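You operate a simulated robot arm through the tools that you are given. There is no shell and no other tool.

You run a simulated robot arm. Do the job below in one go: nothing can be reset, and whatever is moved stays where it is left.

## Task
Snug both bracket bolts with the red wrench, then torque them as the card says.
Fine: follow the card's order both times; stand each wrench back; leave the collar nut alone. Set down upright: red t-handle wrench, what you pick out.

The check looks at the end state, three seconds after you hand in, the way a careful person would. Anything else that was tipped, shoved, dropped, spilled or broken makes it a failure.

## Robot
A 6-joint arm with a three-finger gripper, fixed in place. Base frame: the origin is at the foot of the arm, x ahead of it, y to its left, z up; the work surface is at about z = 0.88. Units: m, rad, N and s.
Its first joint turns from -2.897 to 2.897 rad. Payload 4.89 kg.
Tool frame: the origin (TCP) lies between the finger pads and is the grasp point; the fingertips stand 0.03 m ahead of it; z points along the fingers, y is the line along which they close. Largest opening 0.164 m; the body of the gripper starts 0.125 m behind the TCP.
Orientation is told as [roll, pitch, yaw] about the base's x, y, z axes, in that order, counted from this pose: with the fingers straight down and closing along the base's y, the tool's x points along the base's -x, its y along +y and its z along -z.

## Interface
- The arm moves only by the tool send_rows. Its argument "increments" is a list of rows, each a list of 3 entries, a list of its own where there are three numbers: the finger opening in cm, from 0 to 16.4, then the shift along the tool's x, y, z in cm, then the turn, a rotation vector about the tool's x, y, z in rad. In form: [[hand, [x, y, z], [rx, ry, rz]], ...]. A call has 1 to 20 rows; each row is the pose to reach, as a shift and turn from the pose commanded when the call began, along the tool's axes at that moment. Each row takes 0.2 s and may step no farther than 0.05 m and 0.15 rad from the row before; otherwise, or with a gripper value out of range, the whole call is refused. Where a pose cannot be reached the arm comes as near as it can. A force on the tool above 40 N (or 10 N above the force at the start of the call, whichever is more), or a blocked arm, ends the call early, and 0.2 s more pass. The fingers move at their own pace (about 0.108 m/s each) and stop on an object; they squeeze with about 36 N. The grip force told is the motor's: it shows also when the fingers shut on nothing. Time passes only in rows, and 0.2 s behind the last, so rows that repeat a pose let the fingers close. It gives the time, the measured TCP pose, the force on the tool (base axes), the opening and the grip force at its end, in the units of the frame above (readings bear some noise), with the torque about the TCP (base axes, N m) and any sound that the robot's microphone picked up.
- Cameras (640 x 400 px; columns grow to the right, rows downward): "scene" is fixed at [0.045, 0.6527, 1.6118]; the picture's right is [-0.33, -0.94, 0.00], its down [-0.63, 0.22, -0.75] and it looks along [0.71, -0.25, -0.66] (base axes); focal length 317 px, centre (320, 200). "wrist" rides on the gripper at [0.076, -0.002, -0.152] in the tool frame; the picture's right is [0.02, 1.00, 0.00], its down [-0.88, 0.02, -0.47] and it looks along [-0.47, 0.01, 0.88] (tool axes); focal length 247 px, centre (320, 200). There is no depth. A picture from a camera that has moved, and an enlarged one, comes with that camera's place and axes in the base frame and with its lens. The place of the scene camera against the robot may be out by one fixed shift of up to 0.012 m in any direction.
- camera(camera): a new picture of that camera. No time passes.
- slide_trunk(by): slides the trunk up (or, below 0, down) by that many m; the arm rides with it, the base frame stays. It gives what a move gives, with no picture.
- enlarge(camera, box): a new picture of the part [left, top, right, bottom] of that camera's present view, enlarged. No time passes.
- job_done(): hands the job in; it is judged then, once.

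Places have to be worked out from the pictures, the camera data and where the tool is seen. Open the gripper and draw the arm clear of the work before you hand the job in, unless the task says otherwise.

The tools are called after "Request:" as name(argument=value, ...) on one line, values as JSON. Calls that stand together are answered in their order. send_rows: Moves the arm, as the interface text tells. Its arguments: {"type":"object","properties":{"increments":{"type":"array"}},"required":["increments"]} The other tools are called the same way: slide_trunk (by) slides the trunk up or down; camera (camera) takes a picture; enlarge (camera, box) takes an enlarged picture of a part of a camera's view; job_done () hands the job in.

At the start:

```text
time_s: 0.0
eef_pos: [0.485, 0.4061, 1.1345]
tcp_rot: [-0.001, -0.001, 0.0]
contact_force: [-0.5, -0.6, -1.3]
torque: [0.02, -0.01, 0.0]
width: 0.1641
grasp_force: 0.1
trunk travel left (down, up): [-0.175, 0.215]
```

scene: 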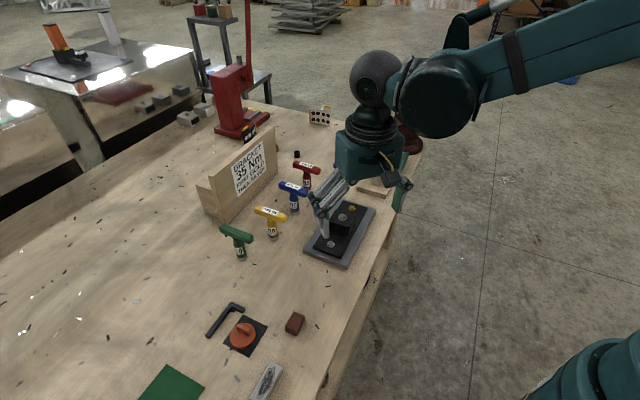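
wrist: 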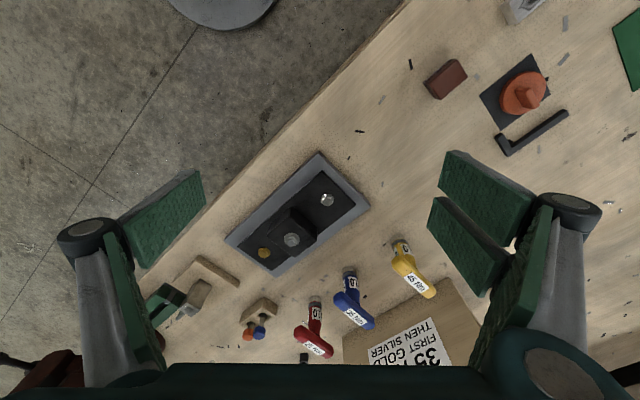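

The card and the wrench labels are small in these pictures, so I enlarge them before moving anything.

Request:
enlarge(camera="scene", box=[190, 120, 350, 220])

Request:
enlarge(camera="scene", box=[210, 150, 390, 280])

Request:
enlarge(camera="wrist", box=[210, 140, 470, 370])

Request:
enlarge(camera="wrist", box=[280, 230, 460, 370])

```text
4.00 times, centred on (270, 170) of scene
camera zoom: at [0.045, 0.6527, 1.6118], right [-0.33, -0.94, 0.0], down [-0.63, 0.22, -0.75], along [0.71, -0.25, -0.66], focal length 1268 px, centre (520, 320)
```

zoom: 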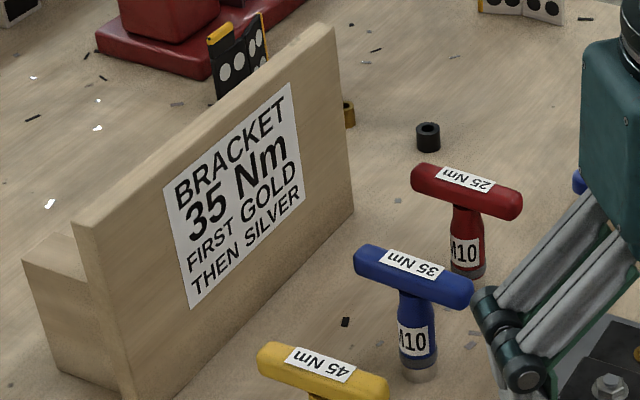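

```text
3.08 times, centred on (300, 215) of scene
camera zoom: at [0.045, 0.6527, 1.6118], right [-0.33, -0.94, 0.0], down [-0.63, 0.22, -0.75], along [0.71, -0.25, -0.66], focal length 975 px, centre (382, 154)
```

zoom: 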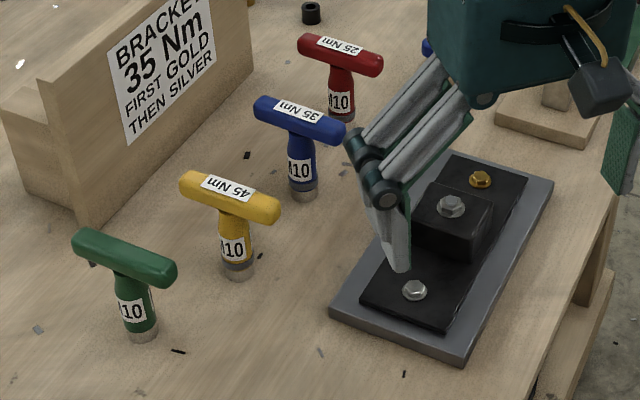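

```text
1.74 times, centred on (340, 255) of wrist
camera zoom: at [0.4073, 0.4034, 1.2862], right [-0.02, 1.0, 0.0], down [0.88, 0.02, 0.47], along [0.47, 0.01, -0.88], focal length 430 px, centre (285, 104)
```

zoom: 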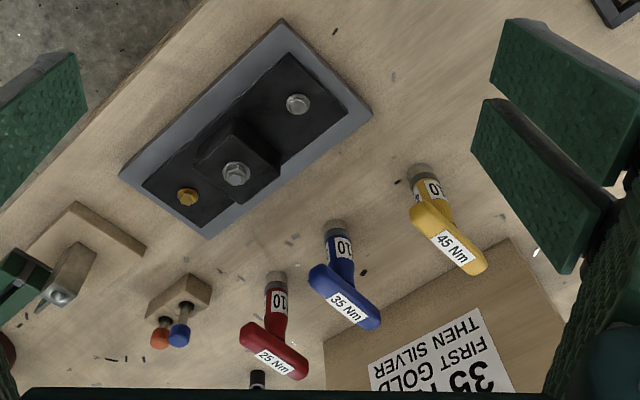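

```text
2.86 times, centred on (370, 300) of wrist
camera zoom: at [0.4073, 0.4034, 1.2862], right [-0.02, 1.0, 0.0], down [0.88, 0.02, 0.47], along [0.47, 0.01, -0.88], focal length 706 px, centre (177, -86)
```

zoom: 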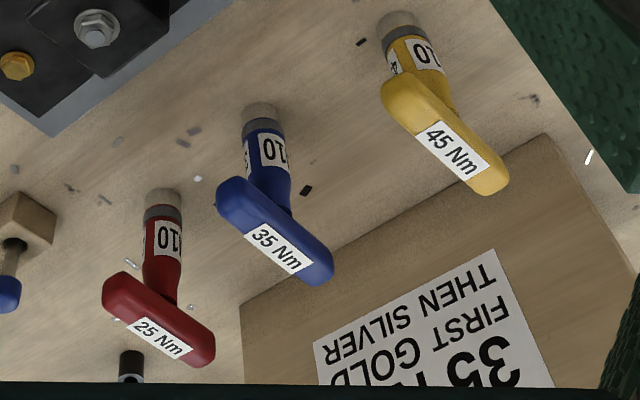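

The card reads: bracket 35 Nm, first gold then silver. I still need the size marks on each wrench and the torque label on the green one, so I look closer.

Request:
enlarge(camera="scene", box=[210, 195, 300, 265])

Request:
enlarge(camera="scene", box=[265, 150, 345, 215])

Request:
enlarge(camera="scene", box=[300, 190, 390, 275])

Request:
enlarge(camera="wrist", box=[220, 150, 370, 280])

```text
5.71 times, centred on (255, 230) of scene
camera zoom: at [0.045, 0.6527, 1.6118], right [-0.33, -0.94, 0.0], down [-0.63, 0.22, -0.75], along [0.71, -0.25, -0.66], focal length 1811 px, centre (691, 29)
```

zoom: 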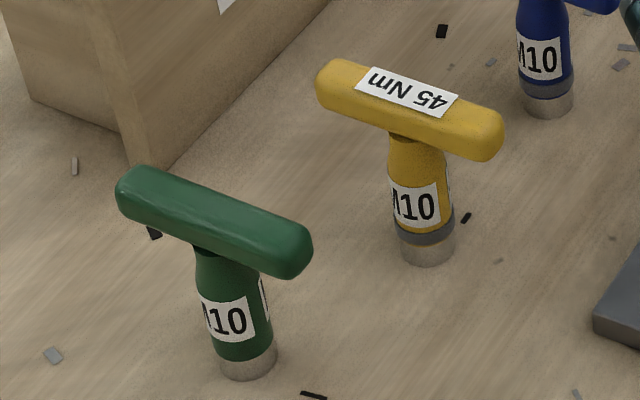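

```text
6.15 times, centred on (305, 182) of scene
camera zoom: at [0.045, 0.6527, 1.6118], right [-0.33, -0.94, 0.0], down [-0.63, 0.22, -0.75], along [0.71, -0.25, -0.66], focal length 1950 px, centre (412, 308)
```

zoom: 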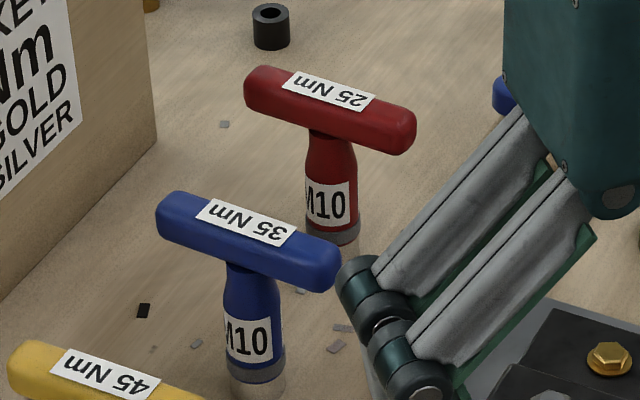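

```text
4.71 times, centred on (345, 232) of scene
camera zoom: at [0.045, 0.6527, 1.6118], right [-0.33, -0.94, 0.0], down [-0.63, 0.22, -0.75], along [0.71, -0.25, -0.66], focal length 1492 px, centre (202, 47)
```

zoom: 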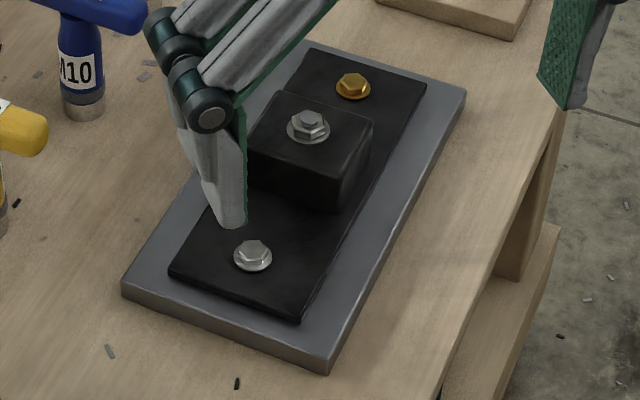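

```text
3.08 times, centred on (295, 215) of wrist
camera zoom: at [0.4073, 0.4034, 1.2862], right [-0.02, 1.0, 0.0], down [0.88, 0.02, 0.47], along [0.47, 0.01, -0.88], focal length 760 px, centre (397, 154)
```

zoom: 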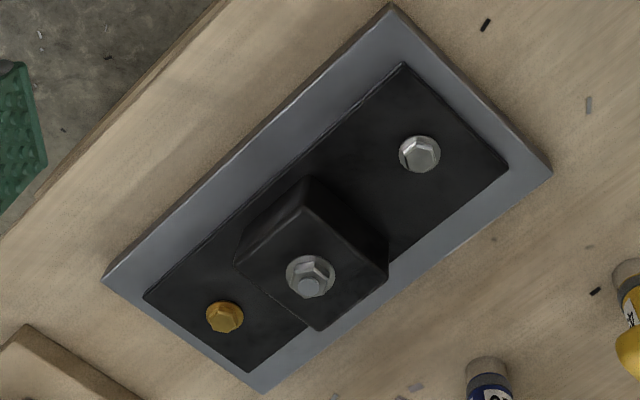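

All the wrenches are M10; blue is the 35 Nm one, and red (25 Nm) is for snugging. The card's order is gold (about 0.728, 0.301), then silver (about 0.608, 0.420), and the middle nut on the block is the collar nut, to be left alone. Red stands near (0.88, 0.40) with its bar about +45°, so I move high to a view pose turned 45° ahead of it.

Request:
send_rows(increments=[[14, [-3.7, -1.3, 0], [0, 0, -0.1]], [12, [-7.4, -2.6, 0], [0, 0, -0.2]], [10, [-11.1, -4, 0], [0, 0, -0.3]], [8, [-14.8, -5.3, 0], [0, 0, -0.4]], [8, [-18.5, -6.6, 0], [0, 0, -0.5]], [8, [-22.2, -8, 0], [0, 0, -0.6]], [8, [-25.9, -9.3, 0], [0, 0, -0.7]], [8, [-29.5, -10.6, 0], [0, 0, -0.785]], [8, [-29.5, -10.6, 0], [0, 0, -0.785]]])

Request:
camera(camera="wrist")

Request:
camera(camera="scene")

```text
time_s: 2.0
eef_pos: [0.7813, 0.3019, 1.1355]
tcp_rot: [-0.001, 0.0, 0.787]
contact_force: [0.5, -0.1, -1.1]
torque: [-0.03, 0.12, 0.0]
width: 0.0801
grasp_force: 0.0
trunk travel left (down, up): [-0.175, 0.215]
```

```text
taken
camera wrist: at [0.7279, 0.2467, 1.2869], right [-0.72, 0.69, 0.0], down [0.61, 0.64, 0.47], along [0.33, 0.34, -0.88], focal length 247 px, centre (320, 200)
```

wrist: 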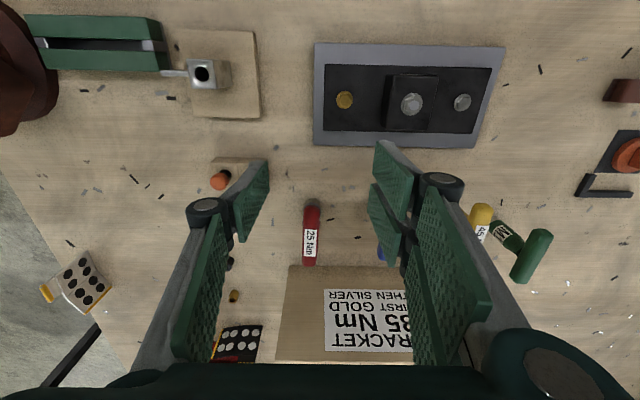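

```text
taken
```

scene: 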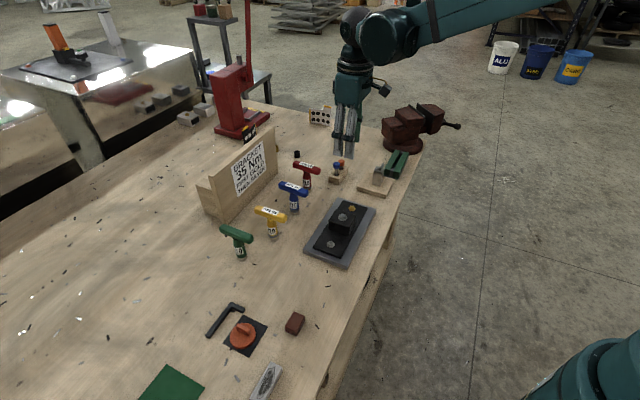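

The red bar now runs up and down in the wrist view, so the 45° yaw fits. I enlarge it and the bolts to measure.

Request:
enlarge(camera="wrist", box=[270, 180, 370, 280])

Request:
enlarge(camera="wrist", box=[300, 30, 520, 160])

```text
4.00 times, centred on (320, 230) of wrist
camera zoom: at [0.7279, 0.2467, 1.2869], right [-0.72, 0.69, 0.0], down [0.61, 0.64, 0.47], along [0.33, 0.34, -0.88], focal length 988 px, centre (320, 80)
```

zoom: 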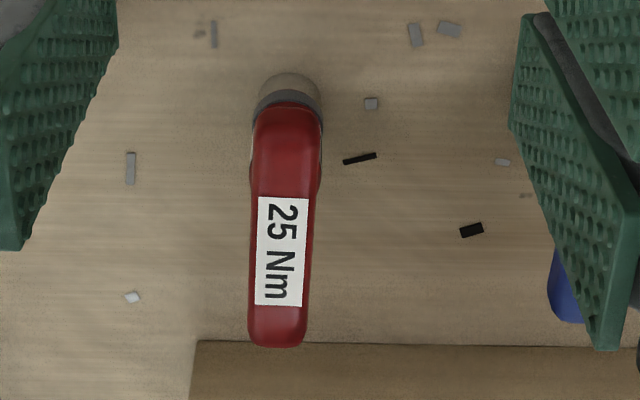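

```text
2.91 times, centred on (410, 95) of wrist
camera zoom: at [0.7279, 0.2467, 1.2869], right [-0.72, 0.69, 0.0], down [0.61, 0.64, 0.47], along [0.33, 0.34, -0.88], focal length 718 px, centre (58, 506)
```

zoom: 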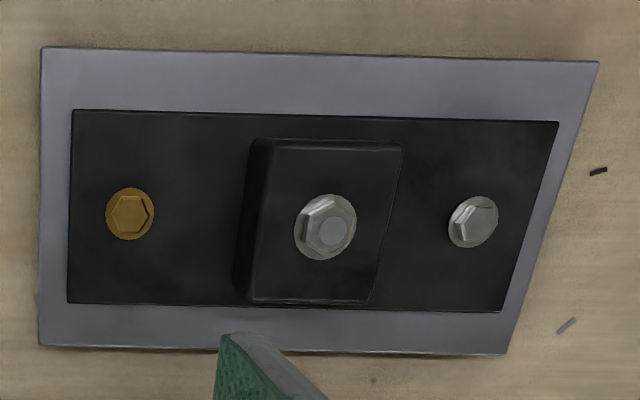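

Red works out at about (0.899, 0.401) with the bar centre near z 0.98, close to the arm's reach limit. I move above it, still well clear, and check.

Request:
send_rows(increments=[[7, [-4, -0.4, 0], [0, 0, 0]], [7, [-8, -0.8, 0], [0, 0, 0]], [7, [-12, -1.1, 1], [0, 0, 0]], [7, [-15.3, -1.3, 3.5], [0, 0, 0]], [7, [-15.3, -1.3, 3.5], [0, 0, 0]]])

Request:
camera(camera="wrist")

Request:
enlarge(camera="scene", box=[250, 120, 370, 220])

```text
time_s: 3.2
eef_pos: [0.8988, 0.3999, 1.0999]
tcp_rot: [0.0, 0.0, 0.785]
contact_force: [0.7, 0.2, -1.6]
torque: [-0.07, 0.11, 0.01]
width: 0.0703
grasp_force: 0.0
trunk travel left (down, up): [-0.175, 0.215]
```

```text
taken
camera wrist: at [0.8452, 0.3441, 1.2521], right [-0.72, 0.69, 0.0], down [0.61, 0.64, 0.47], along [0.33, 0.34, -0.88], focal length 247 px, centre (320, 200)
```

wrist: 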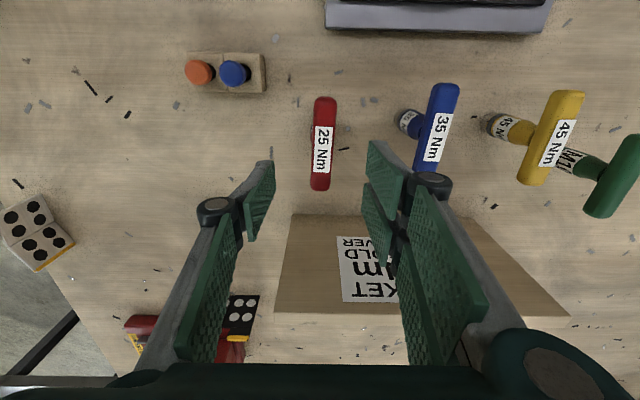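

```text
4.00 times, centred on (310, 170) of scene
camera zoom: at [0.045, 0.6527, 1.6118], right [-0.33, -0.94, 0.0], down [-0.63, 0.22, -0.75], along [0.71, -0.25, -0.66], focal length 1268 px, centre (360, 320)
```

zoom: 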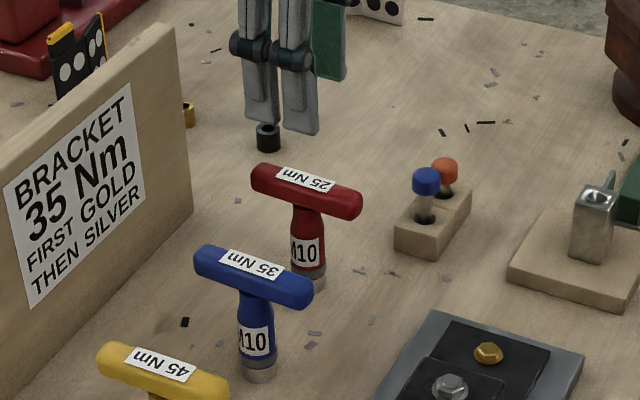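

The bar centre reads about (0.898, 0.403), some 2–3 mm to the tool's +y. I shift by that and come down partway, with the fingers straddling but still above the bar, then check alignment.

Request:
send_rows(increments=[[7, [0, 0.1, 2], [0, 0, 0]], [7, [0, 0.2, 4], [0, 0, 0]], [7, [0, 0.25, 6], [0, 0, 0]], [7, [0, 0.25, 6], [0, 0, 0]]])

Request:
enlarge(camera="wrist", box=[220, 60, 420, 260])

Request:
enlarge(camera="scene", box=[260, 120, 350, 210])

```text
time_s: 4.2
eef_pos: [0.8952, 0.4002, 1.0407]
tcp_rot: [0.001, -0.001, 0.785]
contact_force: [-0.1, 0.3, 0.2]
torque: [-0.01, 0.03, 0.01]
width: 0.07
grasp_force: 0.0
trunk travel left (down, up): [-0.175, 0.215]
```

```text
2.00 times, centred on (320, 160) of wrist
camera zoom: at [0.8418, 0.3446, 1.1919], right [-0.72, 0.69, 0.0], down [0.61, 0.64, 0.47], along [0.33, 0.34, -0.88], focal length 494 px, centre (320, 280)
```

zoom: 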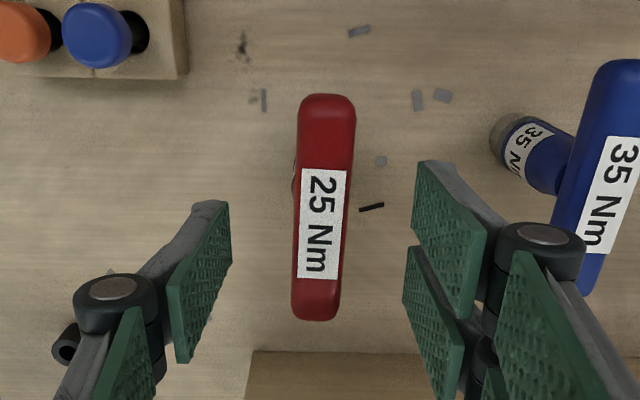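

```text
4.44 times, centred on (305, 165) of scene
camera zoom: at [0.045, 0.6527, 1.6118], right [-0.33, -0.94, 0.0], down [-0.63, 0.22, -0.75], along [0.71, -0.25, -0.66], focal length 1409 px, centre (387, 356)
```

zoom: 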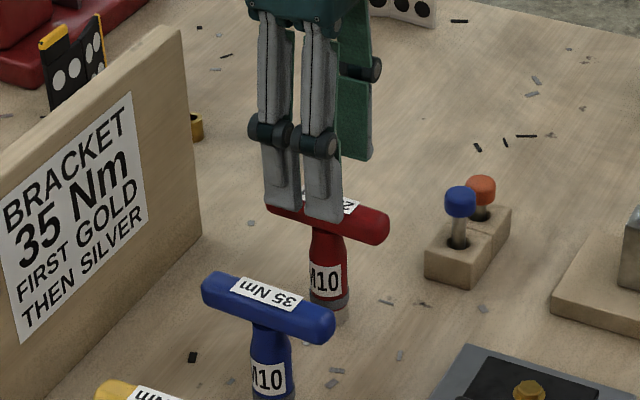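

The bar is centred between the fingers within about a millimetre. I descend so the TCP sits at z ≈ 0.985 on the bar, with a small forward and yaw trim, and close.

Request:
send_rows(increments=[[7, [-0.2, 0.1, 2], [0, 0, 0.02]], [7, [-0.3, 0.1, 4], [0, 0, 0.02]], [7, [-0.3, 0.1, 5.5], [0, 0, 0.02]], [7, [-0.3, 0.1, 5.5], [0, 0, 0.02]], [4.5, [-0.3, 0.1, 5.5], [0, 0, 0.02]], [3, [-0.3, 0.1, 5.5], [0, 0, 0.02]], [1, [-0.3, 0.1, 5.5], [0, 0, 0.02]], [0, [-0.3, 0.1, 5.5], [0, 0, 0.02]], [0, [-0.3, 0.1, 5.5], [0, 0, 0.02]]])

Request:
camera(camera="wrist")

Request:
enlarge(camera="scene", box=[260, 120, 350, 210])

```text
time_s: 6.2
eef_pos: [0.8965, 0.4026, 0.9847]
tcp_rot: [0.0, -0.001, 0.766]
contact_force: [0.2, 0.7, 0.3]
torque: [-0.02, 0.01, -0.02]
width: 0.0284
grasp_force: 35.9
trunk travel left (down, up): [-0.175, 0.215]
```

```text
taken
camera wrist: at [0.8419, 0.3472, 1.1371], right [-0.71, 0.71, 0.0], down [0.62, 0.62, 0.47], along [0.33, 0.34, -0.88], focal length 247 px, centre (320, 200)
```

wrist: 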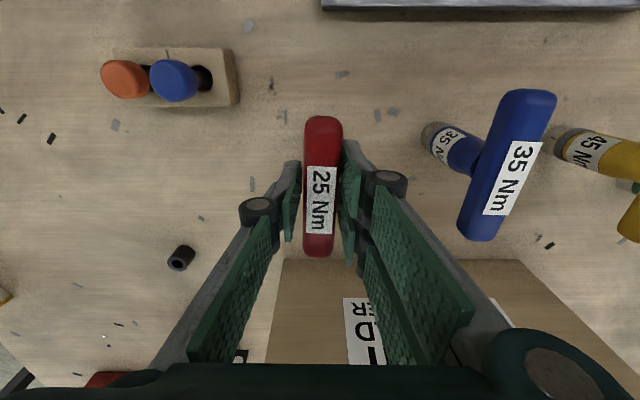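

```text
4.44 times, centred on (305, 165) of scene
camera zoom: at [0.045, 0.6527, 1.6118], right [-0.33, -0.94, 0.0], down [-0.63, 0.22, -0.75], along [0.71, -0.25, -0.66], focal length 1409 px, centre (387, 356)
```

zoom: 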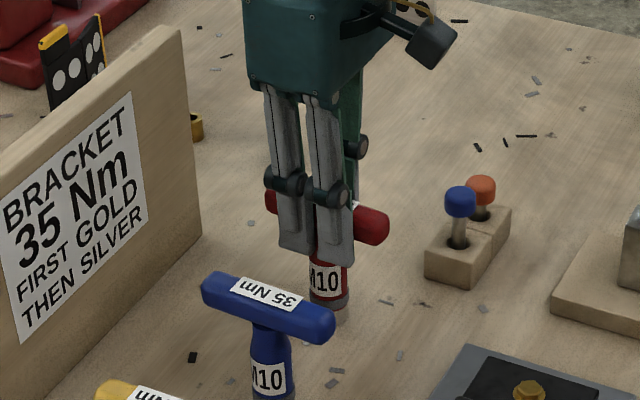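

The red wrench is held (28 mm opening, TCP about on its axis) and its home pose is (0.8965, 0.4026, 0.9847), yaw 0.766. I lift it 13 cm first and look before carrying.

Request:
send_rows(increments=[[0, [0, 0, -1], [0, 0, 0]], [0, [0, 0, -4], [0, 0, 0]], [0, [0, 0, -8], [0, 0, 0]], [0, [0, 0, -12], [0, 0, 0]], [0, [0, 0, -12], [0, 0, 0]]])

Request:
camera(camera="scene")

Request:
camera(camera="wrist")

```text
time_s: 7.4
eef_pos: [0.894, 0.4034, 1.1037]
tcp_rot: [-0.002, 0.0, 0.766]
contact_force: [-0.5, 0.0, -2.6]
torque: [0.01, -0.06, 0.04]
width: 0.0282
grasp_force: 35.8
trunk travel left (down, up): [-0.175, 0.215]
```

```text
taken
```

scene: 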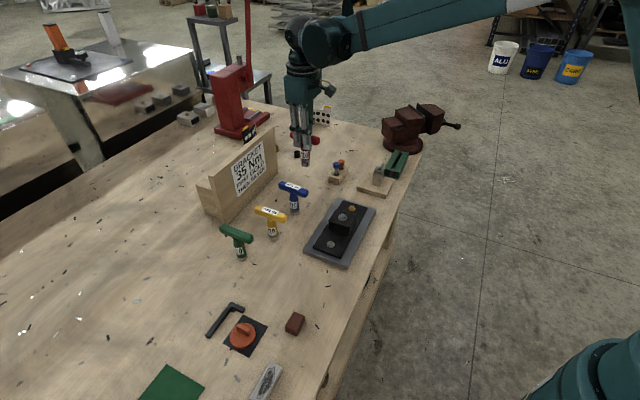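

```text
taken
camera wrist: at [0.8398, 0.3496, 1.2556], right [-0.71, 0.71, 0.0], down [0.62, 0.62, 0.47], along [0.33, 0.34, -0.88], focal length 247 px, centre (320, 200)
```

wrist: 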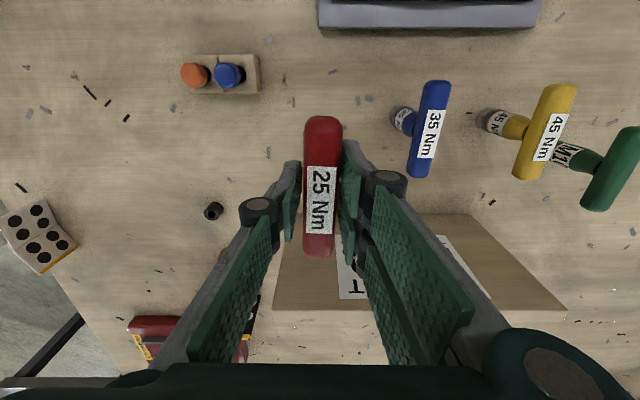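

The wrench is clear of the table. I carry it over the gold bolt at this height and settle.

Request:
send_rows(increments=[[0, [4, 0.8, 0], [0, 0, 0]], [0, [8, 1.6, 0], [0, 0, 0]], [0, [12, 2.5, 0], [0, 0, 0]], [0, [16, 3.3, 0], [0, 0, 0]], [0, [19.2, 4.0, 0], [0, 0, 0]], [0, [19.2, 4.0, 2], [0, 0, 0]], [0, [19.2, 4.0, 4], [0, 0, 0]], [0, [19.2, 4.0, 4], [0, 0, 0]]])

Request:
enlarge(camera="scene", box=[290, 140, 400, 280])

Request:
camera(camera="wrist")

```text
time_s: 9.2
eef_pos: [0.7298, 0.2997, 1.0638]
tcp_rot: [0.001, 0.001, 0.766]
contact_force: [0.5, 0.5, -3.4]
torque: [-0.01, 0.09, -0.01]
width: 0.0288
grasp_force: 36.2
trunk travel left (down, up): [-0.175, 0.215]
```

```text
2.86 times, centred on (345, 210) of scene
camera zoom: at [0.045, 0.6527, 1.6118], right [-0.33, -0.94, 0.0], down [-0.63, 0.22, -0.75], along [0.71, -0.25, -0.66], focal length 906 px, centre (249, 171)
```

zoom: 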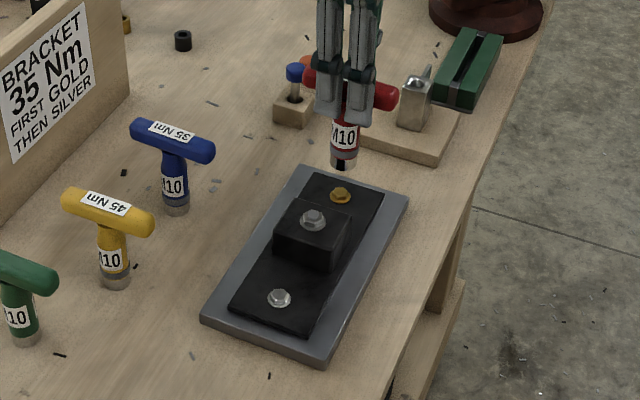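

```text
taken
camera wrist: at [0.6754, 0.2454, 1.2167], right [-0.71, 0.71, 0.0], down [0.62, 0.62, 0.47], along [0.33, 0.34, -0.88], focal length 247 px, centre (320, 200)
```

wrist: 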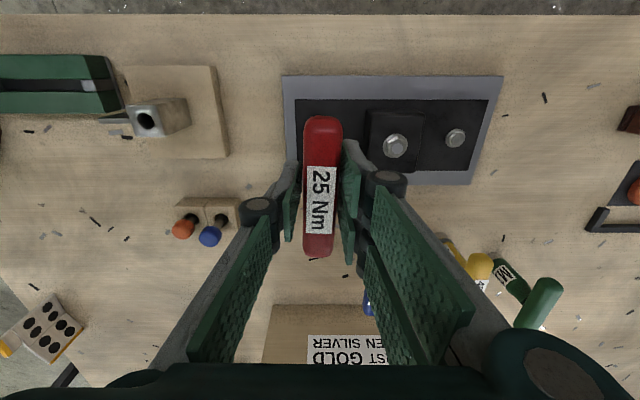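

The wrench hangs over the gold bolt. I zoom to judge the socket end against the bolt from the scene camera.

Request:
enlarge(camera="scene", box=[325, 160, 375, 220])

```text
6.67 times, centred on (350, 190) of scene
camera zoom: at [0.045, 0.6527, 1.6118], right [-0.33, -0.94, 0.0], down [-0.63, 0.22, -0.75], along [0.71, -0.25, -0.66], focal length 2113 px, centre (120, 267)
```

zoom: 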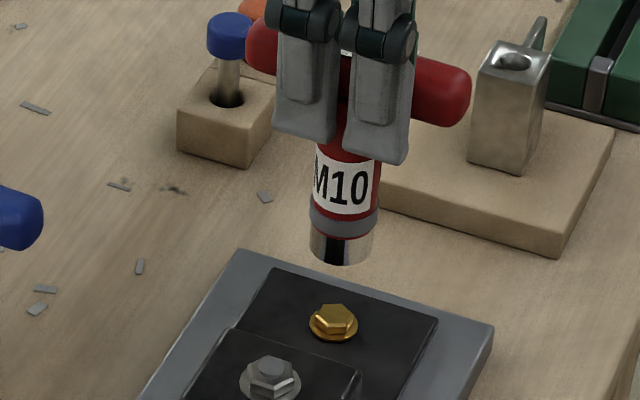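

The dark patch on the socket is just a reflection. I lower to about 1 cm above the bolt so the alignment can be judged better.

Request:
send_rows(increments=[[0, [0, 0, 1.5], [0, 0, 0]], [0, [0, 0, 3.3], [0, 0, 0]], [0, [0, 0, 3.3], [0, 0, 0]]])

Request:
enlarge(camera="scene", box=[325, 170, 375, 220])

Request:
enlarge(camera="wrist", box=[270, 90, 370, 190])

```text
time_s: 10.0
eef_pos: [0.7304, 0.2999, 1.0338]
tcp_rot: [0.0, -0.001, 0.766]
contact_force: [1.3, 0.4, -4.1]
torque: [-0.02, 0.06, 0.0]
width: 0.0285
grasp_force: 35.7
trunk travel left (down, up): [-0.175, 0.215]
```

```text
8.00 times, centred on (350, 195) of scene
camera zoom: at [0.045, 0.6527, 1.6118], right [-0.33, -0.94, 0.0], down [-0.63, 0.22, -0.75], along [0.71, -0.25, -0.66], focal length 2536 px, centre (80, 240)
```

zoom: 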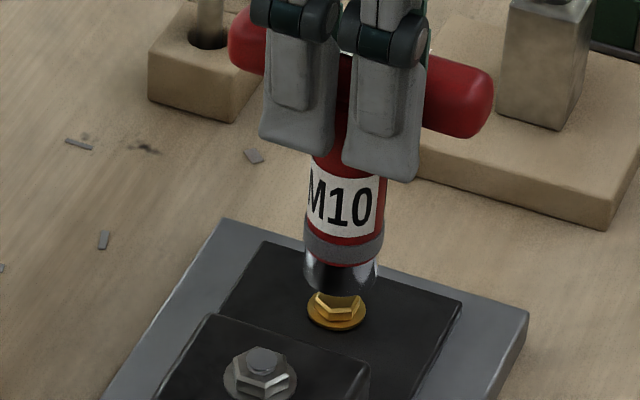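

```text
4.00 times, centred on (320, 140) of wrist
camera zoom: at [0.6759, 0.2448, 1.1853], right [-0.71, 0.71, 0.0], down [0.62, 0.62, 0.47], along [0.33, 0.34, -0.88], focal length 988 px, centre (320, 440)
```

zoom: 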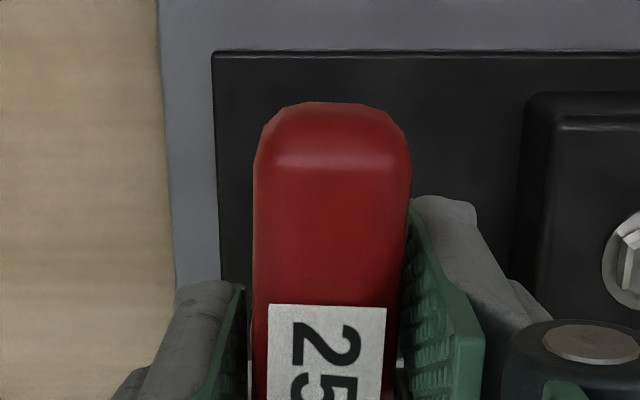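

Sideways alignment looks right; along the view direction there may be a few mm of doubt. I lower in small steps and watch the force for contact.

Request:
send_rows(increments=[[0, [0, 0, 0.6], [0, 0, 0]], [0, [0, 0, 1.2], [0, 0, 0]], [0, [0, 0, 1.6], [0, 0, 0]], [0, [0, 0, 1.6], [0, 0, 0]]])

Request:
enlarge(camera="scene", box=[325, 170, 375, 220])

```text
time_s: 11.0
eef_pos: [0.7317, 0.3006, 1.0154]
tcp_rot: [-0.001, 0.0, 0.767]
contact_force: [0.8, -0.2, -2.3]
torque: [-0.01, 0.04, -0.01]
width: 0.0285
grasp_force: 35.8
trunk travel left (down, up): [-0.175, 0.215]
```

```text
8.00 times, centred on (350, 195) of scene
camera zoom: at [0.045, 0.6527, 1.6118], right [-0.33, -0.94, 0.0], down [-0.63, 0.22, -0.75], along [0.71, -0.25, -0.66], focal length 2536 px, centre (80, 240)
```

zoom: 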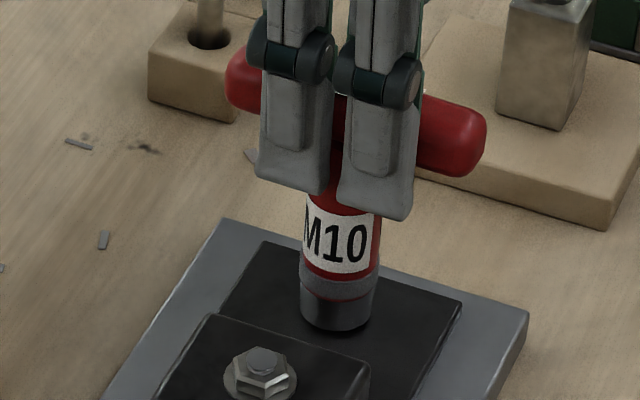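

No contact yet, and the socket now covers the bolt head. I keep lowering in small steps.

Request:
send_rows(increments=[[0, [0, 0, 0.2], [0, 0, 0]], [0, [0, 0, 0.4], [0, 0, 0]], [0, [0, 0, 0.4], [0, 0, 0]]])

Request:
enlarge(camera="scene", box=[325, 170, 375, 220])

```text
time_s: 11.8
eef_pos: [0.7304, 0.2996, 1.0115]
tcp_rot: [0.0, 0.0, 0.767]
contact_force: [1.5, 1.0, 11.1]
torque: [-0.19, -0.2, 0.05]
width: 0.0285
grasp_force: 35.9
trunk travel left (down, up): [-0.175, 0.215]
```

```text
8.00 times, centred on (350, 195) of scene
camera zoom: at [0.045, 0.6527, 1.6118], right [-0.33, -0.94, 0.0], down [-0.63, 0.22, -0.75], along [0.71, -0.25, -0.66], focal length 2536 px, centre (80, 240)
```

zoom: 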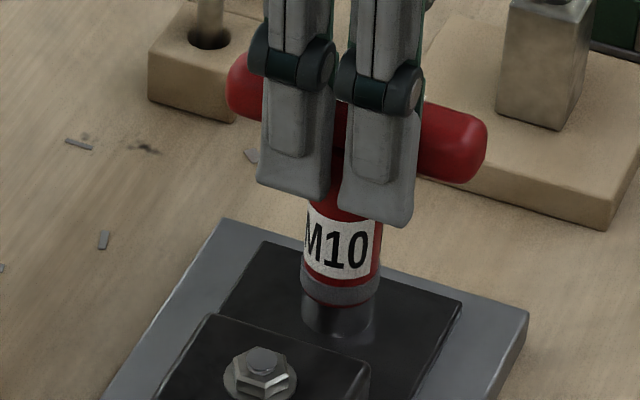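

About 13 N of contact appears with the socket end level with the bolt flange, so it is either seated or sitting on the hex edge. I turn clockwise (+rz) a little under this light pressure and watch the torque.

Request:
send_rows(increments=[[0, [0, 0, 0], [0, 0, 0.08]], [0, [0, 0, 0], [0, 0, 0.16]], [0, [0, 0, 0], [0, 0, 0.24]], [0, [0, 0, 0], [0, 0, 0.24]]])

Request:
enlarge(camera="scene", box=[325, 170, 375, 220])

```text
time_s: 12.8
eef_pos: [0.7291, 0.2975, 1.0104]
tcp_rot: [0.0, 0.001, 0.526]
contact_force: [1.0, -2.3, 16.5]
torque: [-0.12, -0.04, -0.13]
width: 0.0286
grasp_force: 36.7
trunk travel left (down, up): [-0.175, 0.215]
```

```text
8.00 times, centred on (350, 195) of scene
camera zoom: at [0.045, 0.6527, 1.6118], right [-0.33, -0.94, 0.0], down [-0.63, 0.22, -0.75], along [0.71, -0.25, -0.66], focal length 2536 px, centre (80, 240)
```

zoom: 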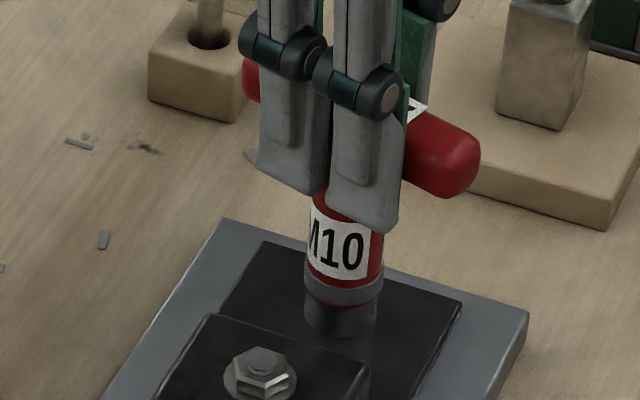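

No resisting torque yet, z dropped slightly. I keep turning clockwise in further small steps.

Request:
send_rows(increments=[[0, [0, 0, 0], [0, 0, 0.1]], [0, [0, 0, 0], [0, 0, 0.2]], [0, [0, 0, 0], [0, 0, 0.3]], [0, [0, 0, 0], [0, 0, 0.4]], [0, [0, 0, 0], [0, 0, 0.4]]])

Request:
enlarge(camera="scene", box=[325, 170, 375, 220])

Request:
camera(camera="wrist")

```text
time_s: 14.0
eef_pos: [0.7315, 0.2993, 1.0116]
tcp_rot: [0.0, 0.001, 0.125]
contact_force: [0.0, -0.3, -2.5]
torque: [0.01, 0.03, 0.01]
width: 0.0285
grasp_force: 36.2
trunk travel left (down, up): [-0.175, 0.215]
```

```text
8.00 times, centred on (350, 195) of scene
camera zoom: at [0.045, 0.6527, 1.6118], right [-0.33, -0.94, 0.0], down [-0.63, 0.22, -0.75], along [0.71, -0.25, -0.66], focal length 2536 px, centre (80, 240)
```

zoom: 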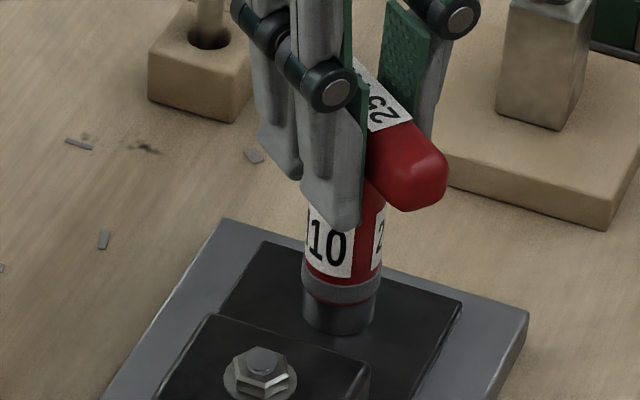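

```text
taken
camera wrist: at [0.6544, 0.288, 1.1631], right [-0.15, 0.99, 0.0], down [0.87, 0.13, 0.47], along [0.47, 0.07, -0.88], focal length 247 px, centre (320, 200)
```

wrist: 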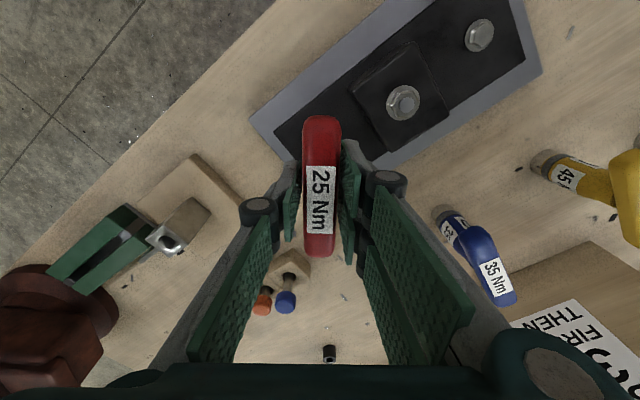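

The contact force vanished mid-turn, which suggests the hex lined up and there is room to drop. I lower further in small steps.

Request:
send_rows(increments=[[0, [0, 0, 0.2], [0, 0, 0]], [0, [0, 0, 0.4], [0, 0, 0]], [0, [0, 0, 0.4], [0, 0, 0]]])

Request:
enlarge(camera="scene", box=[325, 170, 375, 220])

```text
time_s: 14.8
eef_pos: [0.7318, 0.2993, 1.0085]
tcp_rot: [-0.001, -0.003, 0.126]
contact_force: [9.5, 7.7, 36.1]
torque: [0.22, -0.56, -0.05]
width: 0.0286
grasp_force: 36.1
trunk travel left (down, up): [-0.175, 0.215]
```

```text
8.00 times, centred on (350, 195) of scene
camera zoom: at [0.045, 0.6527, 1.6118], right [-0.33, -0.94, 0.0], down [-0.63, 0.22, -0.75], along [0.71, -0.25, -0.66], focal length 2536 px, centre (80, 240)
```

zoom: 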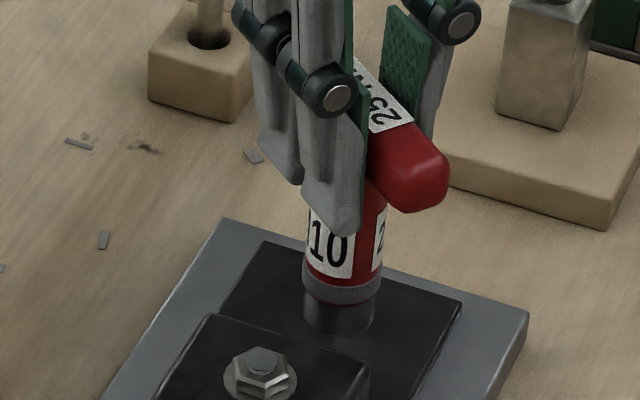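

It bottomed about 3.5 mm lower than before (36 N), with side force pushing toward +x,+y, so it looks engaged but about 1 mm off-axis. I ease up 2 mm, shift about 1 mm that way, and check the forces.

Request:
send_rows(increments=[[0, [0, 0, -0.2], [0, 0, 0]], [0, [-0.1, 0.07, -0.2], [0, 0, 0]], [0, [-0.1, 0.07, -0.2], [0, 0, 0]]])

```text
time_s: 15.6
eef_pos: [0.7317, 0.2984, 1.0094]
tcp_rot: [0.001, -0.001, 0.125]
contact_force: [-1.5, -1.4, 1.3]
torque: [-0.16, 0.21, -0.01]
width: 0.0286
grasp_force: 36.3
trunk travel left (down, up): [-0.175, 0.215]
```

Forces are small now. I turn clockwise again and watch for resisting torque or a click.

Request:
send_rows(increments=[[0, [0, 0, 0], [0, 0, 0.06]], [0, [0, 0, 0], [0, 0, 0.12]], [0, [0, 0, 0], [0, 0, 0.18]], [0, [0, 0, 0], [0, 0, 0.24]], [0, [0, 0, 0], [0, 0, 0.3]], [0, [0, 0, 0], [0, 0, 0.3]]])

Request:
enlarge(camera="scene", box=[325, 170, 375, 220])

```text
time_s: 17.0
eef_pos: [0.7314, 0.3, 1.0088]
tcp_rot: [-0.001, 0.002, -0.175]
contact_force: [-8.7, 1.8, -5.2]
torque: [0.17, 0.77, -0.02]
width: 0.0283
grasp_force: 36.2
trunk travel left (down, up): [-0.175, 0.215]
```

```text
8.00 times, centred on (350, 195) of scene
camera zoom: at [0.045, 0.6527, 1.6118], right [-0.33, -0.94, 0.0], down [-0.63, 0.22, -0.75], along [0.71, -0.25, -0.66], focal length 2536 px, centre (80, 240)
```

zoom: 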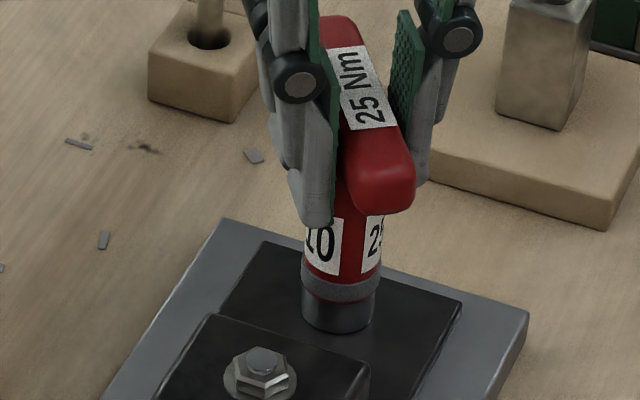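

The bolt now constrains the socket sideways (so it is engaged), and it still turns freely. I trim the axis by about 0.5 mm and continue clockwise with a small compensation.

Request:
send_rows(increments=[[0, [0.05, 0, 0], [0, 0, 0.08]], [0, [0.06, 0, 0], [0, 0, 0.16]], [0, [0.07, 0, 0], [0, 0, 0.24]], [0, [0.09, 0, 0], [0, 0, 0.32]], [0, [0.1, 0.01, 0], [0, 0, 0.4]], [0, [0.11, 0.02, 0], [0, 0, 0.48]], [0, [0.11, 0.02, 0], [0, 0, 0.48]]])

Request:
enlarge(camera="scene", box=[325, 170, 375, 220])

```text
time_s: 18.6
eef_pos: [0.7302, 0.2998, 1.0089]
tcp_rot: [0.0, 0.0, -0.653]
contact_force: [-0.1, 0.0, -3.1]
torque: [0.0, 0.05, 0.05]
width: 0.0283
grasp_force: 35.5
trunk travel left (down, up): [-0.175, 0.215]
```

```text
8.00 times, centred on (350, 195) of scene
camera zoom: at [0.045, 0.6527, 1.6118], right [-0.33, -0.94, 0.0], down [-0.63, 0.22, -0.75], along [0.71, -0.25, -0.66], focal length 2536 px, centre (80, 240)
```

zoom: 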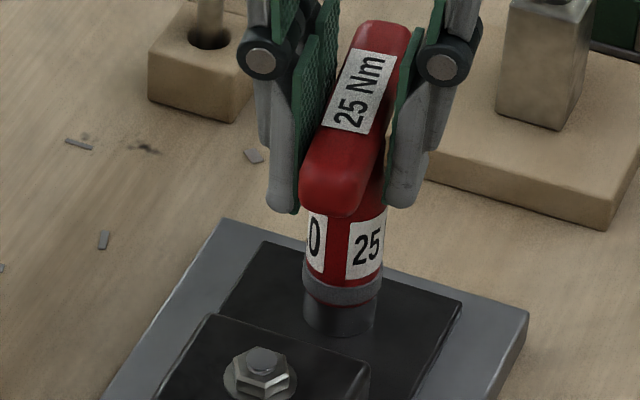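

Clean turning with almost no torque so far. I press about 1 mm down and continue clockwise.

Request:
send_rows(increments=[[0, [0.01, 0, 0.1], [0, 0, 0.1]], [0, [0.02, 0, 0.1], [0, 0, 0.2]], [0, [0.03, 0.01, 0.1], [0, 0, 0.3]], [0, [0.05, 0.01, 0.1], [0, 0, 0.4]], [0, [0.06, 0.02, 0.1], [0, 0, 0.5]], [0, [0.07, 0.02, 0.1], [0, 0, 0.6]], [0, [0.08, 0.03, 0.1], [0, 0, 0.7]], [0, [0.08, 0.03, 0.1], [0, 0, 0.7]]])

Request:
enlarge(camera="scene", box=[325, 170, 375, 220])

```text
time_s: 20.4
eef_pos: [0.7302, 0.3017, 1.0092]
tcp_rot: [-0.001, 0.001, -1.358]
contact_force: [0.9, 0.1, -2.5]
torque: [-0.01, 0.01, 0.18]
width: 0.0281
grasp_force: 36.3
trunk travel left (down, up): [-0.175, 0.215]
```

```text
8.00 times, centred on (350, 195) of scene
camera zoom: at [0.045, 0.6527, 1.6118], right [-0.33, -0.94, 0.0], down [-0.63, 0.22, -0.75], along [0.71, -0.25, -0.66], focal length 2536 px, centre (80, 240)
```

zoom: 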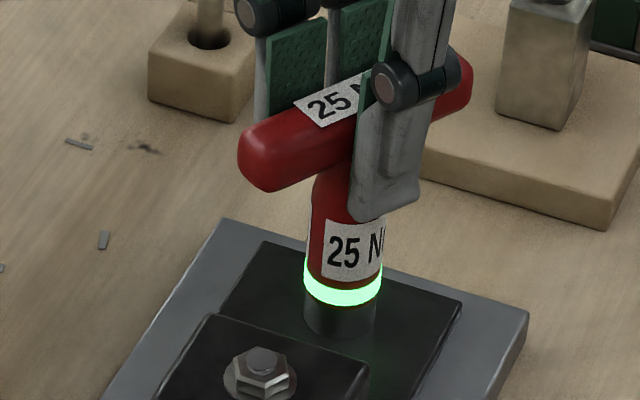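

The wrench's ring has lit green and the torque rose, so the gold bolt is snugged at 25 Nm. I stop turning and lift straight off, then look.

Request:
send_rows(increments=[[0, [0, 0, -0.7], [0, 0, 0]], [0, [0, 0, -1.8], [0, 0, 0]], [0, [0, 0, -4.5], [0, 0, 0]], [0, [0, 0, -8], [0, 0, 0]], [0, [0, 0, -8], [0, 0, 0]]])

Request:
enlarge(camera="scene", box=[305, 150, 385, 260])

Request:
camera(camera="wrist")

```text
time_s: 21.6
eef_pos: [0.7289, 0.3003, 1.0901]
tcp_rot: [0.0, 0.0, -1.353]
contact_force: [-0.8, -0.1, -3.3]
torque: [0.02, -0.09, -0.03]
width: 0.0283
grasp_force: 35.7
trunk travel left (down, up): [-0.175, 0.215]
```

```text
3.64 times, centred on (345, 205) of scene
camera zoom: at [0.045, 0.6527, 1.6118], right [-0.33, -0.94, 0.0], down [-0.63, 0.22, -0.75], along [0.71, -0.25, -0.66], focal length 1152 px, centre (229, 182)
```

zoom: 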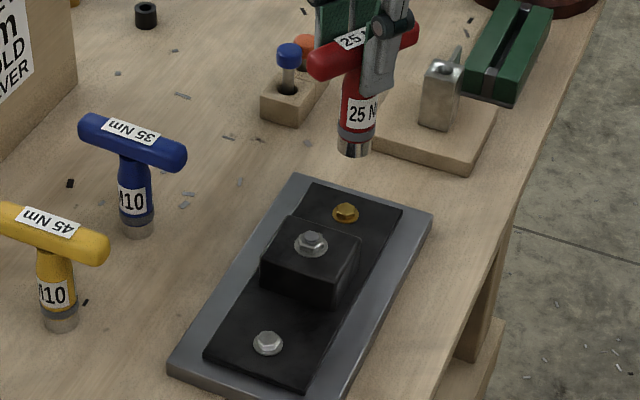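

```text
taken
camera wrist: at [0.7105, 0.3738, 1.2407], right [0.97, 0.24, 0.0], down [0.21, -0.86, 0.47], along [0.11, -0.46, -0.88], focal length 247 px, centre (320, 200)
```

wrist: 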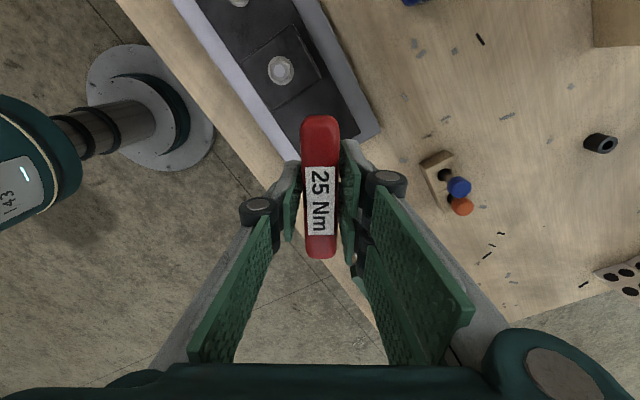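

The ring goes dark off the bolt and everything else is undisturbed. I zoom on the two bolts to compare their hex orientation and position before moving to silver.

Request:
enlarge(camera="scene", box=[320, 195, 370, 255])

```text
6.67 times, centred on (345, 225) of scene
camera zoom: at [0.045, 0.6527, 1.6118], right [-0.33, -0.94, 0.0], down [-0.63, 0.22, -0.75], along [0.71, -0.25, -0.66], focal length 2113 px, centre (153, 33)
```

zoom: 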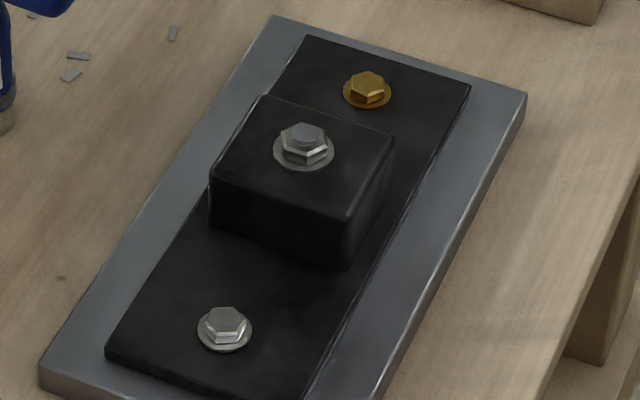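

Silver is still in place at about (0.610, 0.421). I carry the wrench over to it at height, winding the yaw back to about 0.77 for a full clockwise stroke.

Request:
send_rows(increments=[[0, [0, 0, -1], [0, 0, -0.14]], [0, [1, -0.6, -1], [0, 0, -0.28]], [0, [2, -1.3, -1], [0, 0, -0.42]], [0, [3.1, -2, -1], [0, 0, -0.56]], [0, [4.2, -2.7, -1], [0, 0, -0.7]], [0, [5.3, -3.4, -1], [0, 0, -0.84]], [0, [6.4, -4.1, -1], [0, 0, -0.98]], [0, [7.5, -4.8, -1], [0, 0, -1.12]], [0, [8.6, -5.5, -1], [0, 0, -1.26]], [0, [9.7, -6.2, -1], [0, 0, -1.4]], [0, [10.8, -6.9, -1], [0, 0, -1.54]], [0, [11.9, -7.6, -1], [0, 0, -1.68]], [0, [13, -8.3, -1], [0, 0, -1.82]], [0, [13.8, -8.8, -1], [0, 0, -1.96]], [0, [14.19, -9.02, -1], [0, 0, -2.1]], [0, [14.19, -9.02, -1], [0, 0, -2.12]], [0, [14.19, -9.02, 1], [0, 0, -2.12]], [0, [14.19, -9.02, 3], [0, 0, -2.12]], [0, [14.19, -9.02, 5], [0, 0, -2.12]], [0, [14.19, -9.02, 5], [0, 0, -2.12]]])

Request:
enlarge(camera="scene", box=[305, 190, 365, 260])

Request:
camera(camera="wrist")

```text
time_s: 25.8
eef_pos: [0.6116, 0.4212, 1.0365]
tcp_rot: [0.001, -0.001, 0.766]
contact_force: [0.3, 1.2, -2.6]
torque: [-0.03, 0.03, 0.02]
width: 0.0279
grasp_force: 36.0
trunk travel left (down, up): [-0.175, 0.215]
```

```text
5.71 times, centred on (335, 225) of scene
camera zoom: at [0.045, 0.6527, 1.6118], right [-0.33, -0.94, 0.0], down [-0.63, 0.22, -0.75], along [0.71, -0.25, -0.66], focal length 1811 px, centre (234, 57)
```

zoom: 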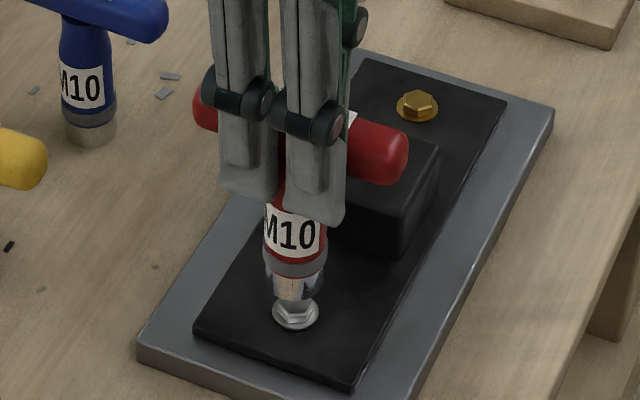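

```text
taken
camera wrist: at [0.5558, 0.3673, 1.1891], right [-0.71, 0.71, 0.0], down [0.62, 0.62, 0.47], along [0.33, 0.34, -0.88], focal length 247 px, centre (320, 200)
```

wrist: 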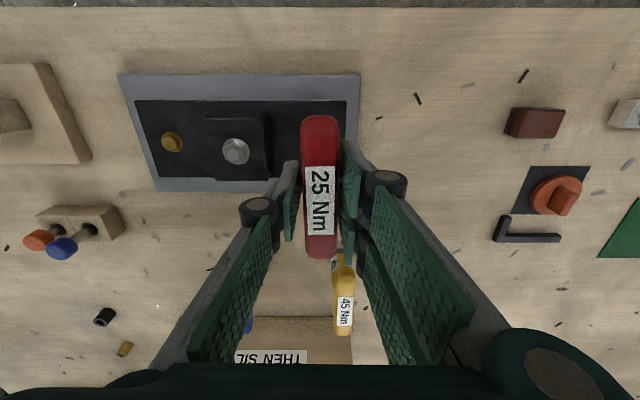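

The socket is centred over the silver bolt. I lower to the height where gold first made contact.

Request:
send_rows(increments=[[0, [0, 0, 1], [0, 0, 0]], [0, [0, 0, 2], [0, 0, 0]], [0, [0, 0, 2.4], [0, 0, 0]], [0, [0, 0, 2.75], [0, 0, 0]], [0, [0, 0, 2.75], [0, 0, 0]]])

Request:
enlarge(camera="scene", box=[305, 190, 365, 260])

```text
time_s: 27.0
eef_pos: [0.6128, 0.421, 1.0107]
tcp_rot: [-0.001, 0.0, 0.765]
contact_force: [0.1, 0.1, -3.2]
torque: [-0.04, 0.0, -0.02]
width: 0.0284
grasp_force: 36.0
trunk travel left (down, up): [-0.175, 0.215]
```

```text
5.71 times, centred on (335, 225) of scene
camera zoom: at [0.045, 0.6527, 1.6118], right [-0.33, -0.94, 0.0], down [-0.63, 0.22, -0.75], along [0.71, -0.25, -0.66], focal length 1811 px, centre (234, 57)
```

zoom: 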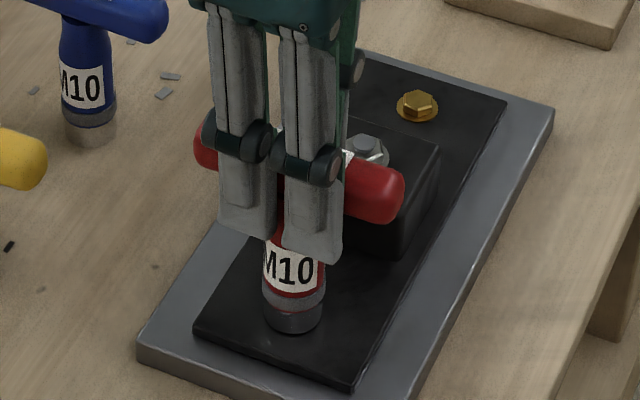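

No contact yet. I lower a further 2–3 mm in small steps.

Request:
send_rows(increments=[[0, [0, 0, 0.12], [0, 0, 0]], [0, [0, 0, 0.25], [0, 0, 0]], [0, [0, 0, 0.25], [0, 0, 0]]])

```text
time_s: 27.8
eef_pos: [0.6117, 0.4205, 1.009]
tcp_rot: [0.0, 0.0, 0.767]
contact_force: [0.0, 0.3, -1.5]
torque: [0.02, -0.02, 0.04]
width: 0.0281
grasp_force: 36.2
trunk travel left (down, up): [-0.175, 0.215]
```

It slid to the seated height without contact, so the hex happens to line up. I turn clockwise in stages with the same small axis compensation.

Request:
send_rows(increments=[[0, [0.01, 0, 0], [0, 0, 0.1]], [0, [0.03, 0, 0.05], [0, 0, 0.2]], [0, [0.04, 0.01, 0.05], [0, 0, 0.3]], [0, [0.06, 0.01, 0.05], [0, 0, 0.4]], [0, [0.07, 0.02, 0.05], [0, 0, 0.5]], [0, [0.08, 0.03, 0.05], [0, 0, 0.6]], [0, [0.08, 0.03, 0.05], [0, 0, 0.6]]])

Request:
enlarge(camera="scene", box=[305, 190, 365, 260])

```text
time_s: 29.4
eef_pos: [0.6104, 0.4187, 1.0086]
tcp_rot: [-0.001, -0.001, 0.164]
contact_force: [-1.7, -0.9, 8.1]
torque: [-0.06, 0.17, -0.05]
width: 0.0282
grasp_force: 36.0
trunk travel left (down, up): [-0.175, 0.215]
```

```text
5.71 times, centred on (335, 225) of scene
camera zoom: at [0.045, 0.6527, 1.6118], right [-0.33, -0.94, 0.0], down [-0.63, 0.22, -0.75], along [0.71, -0.25, -0.66], focal length 1811 px, centre (234, 57)
```

zoom: 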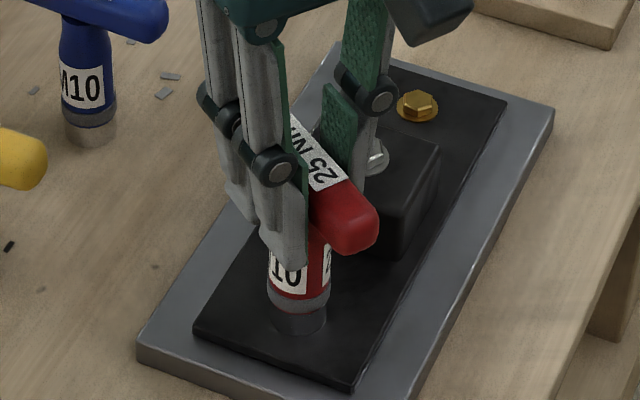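

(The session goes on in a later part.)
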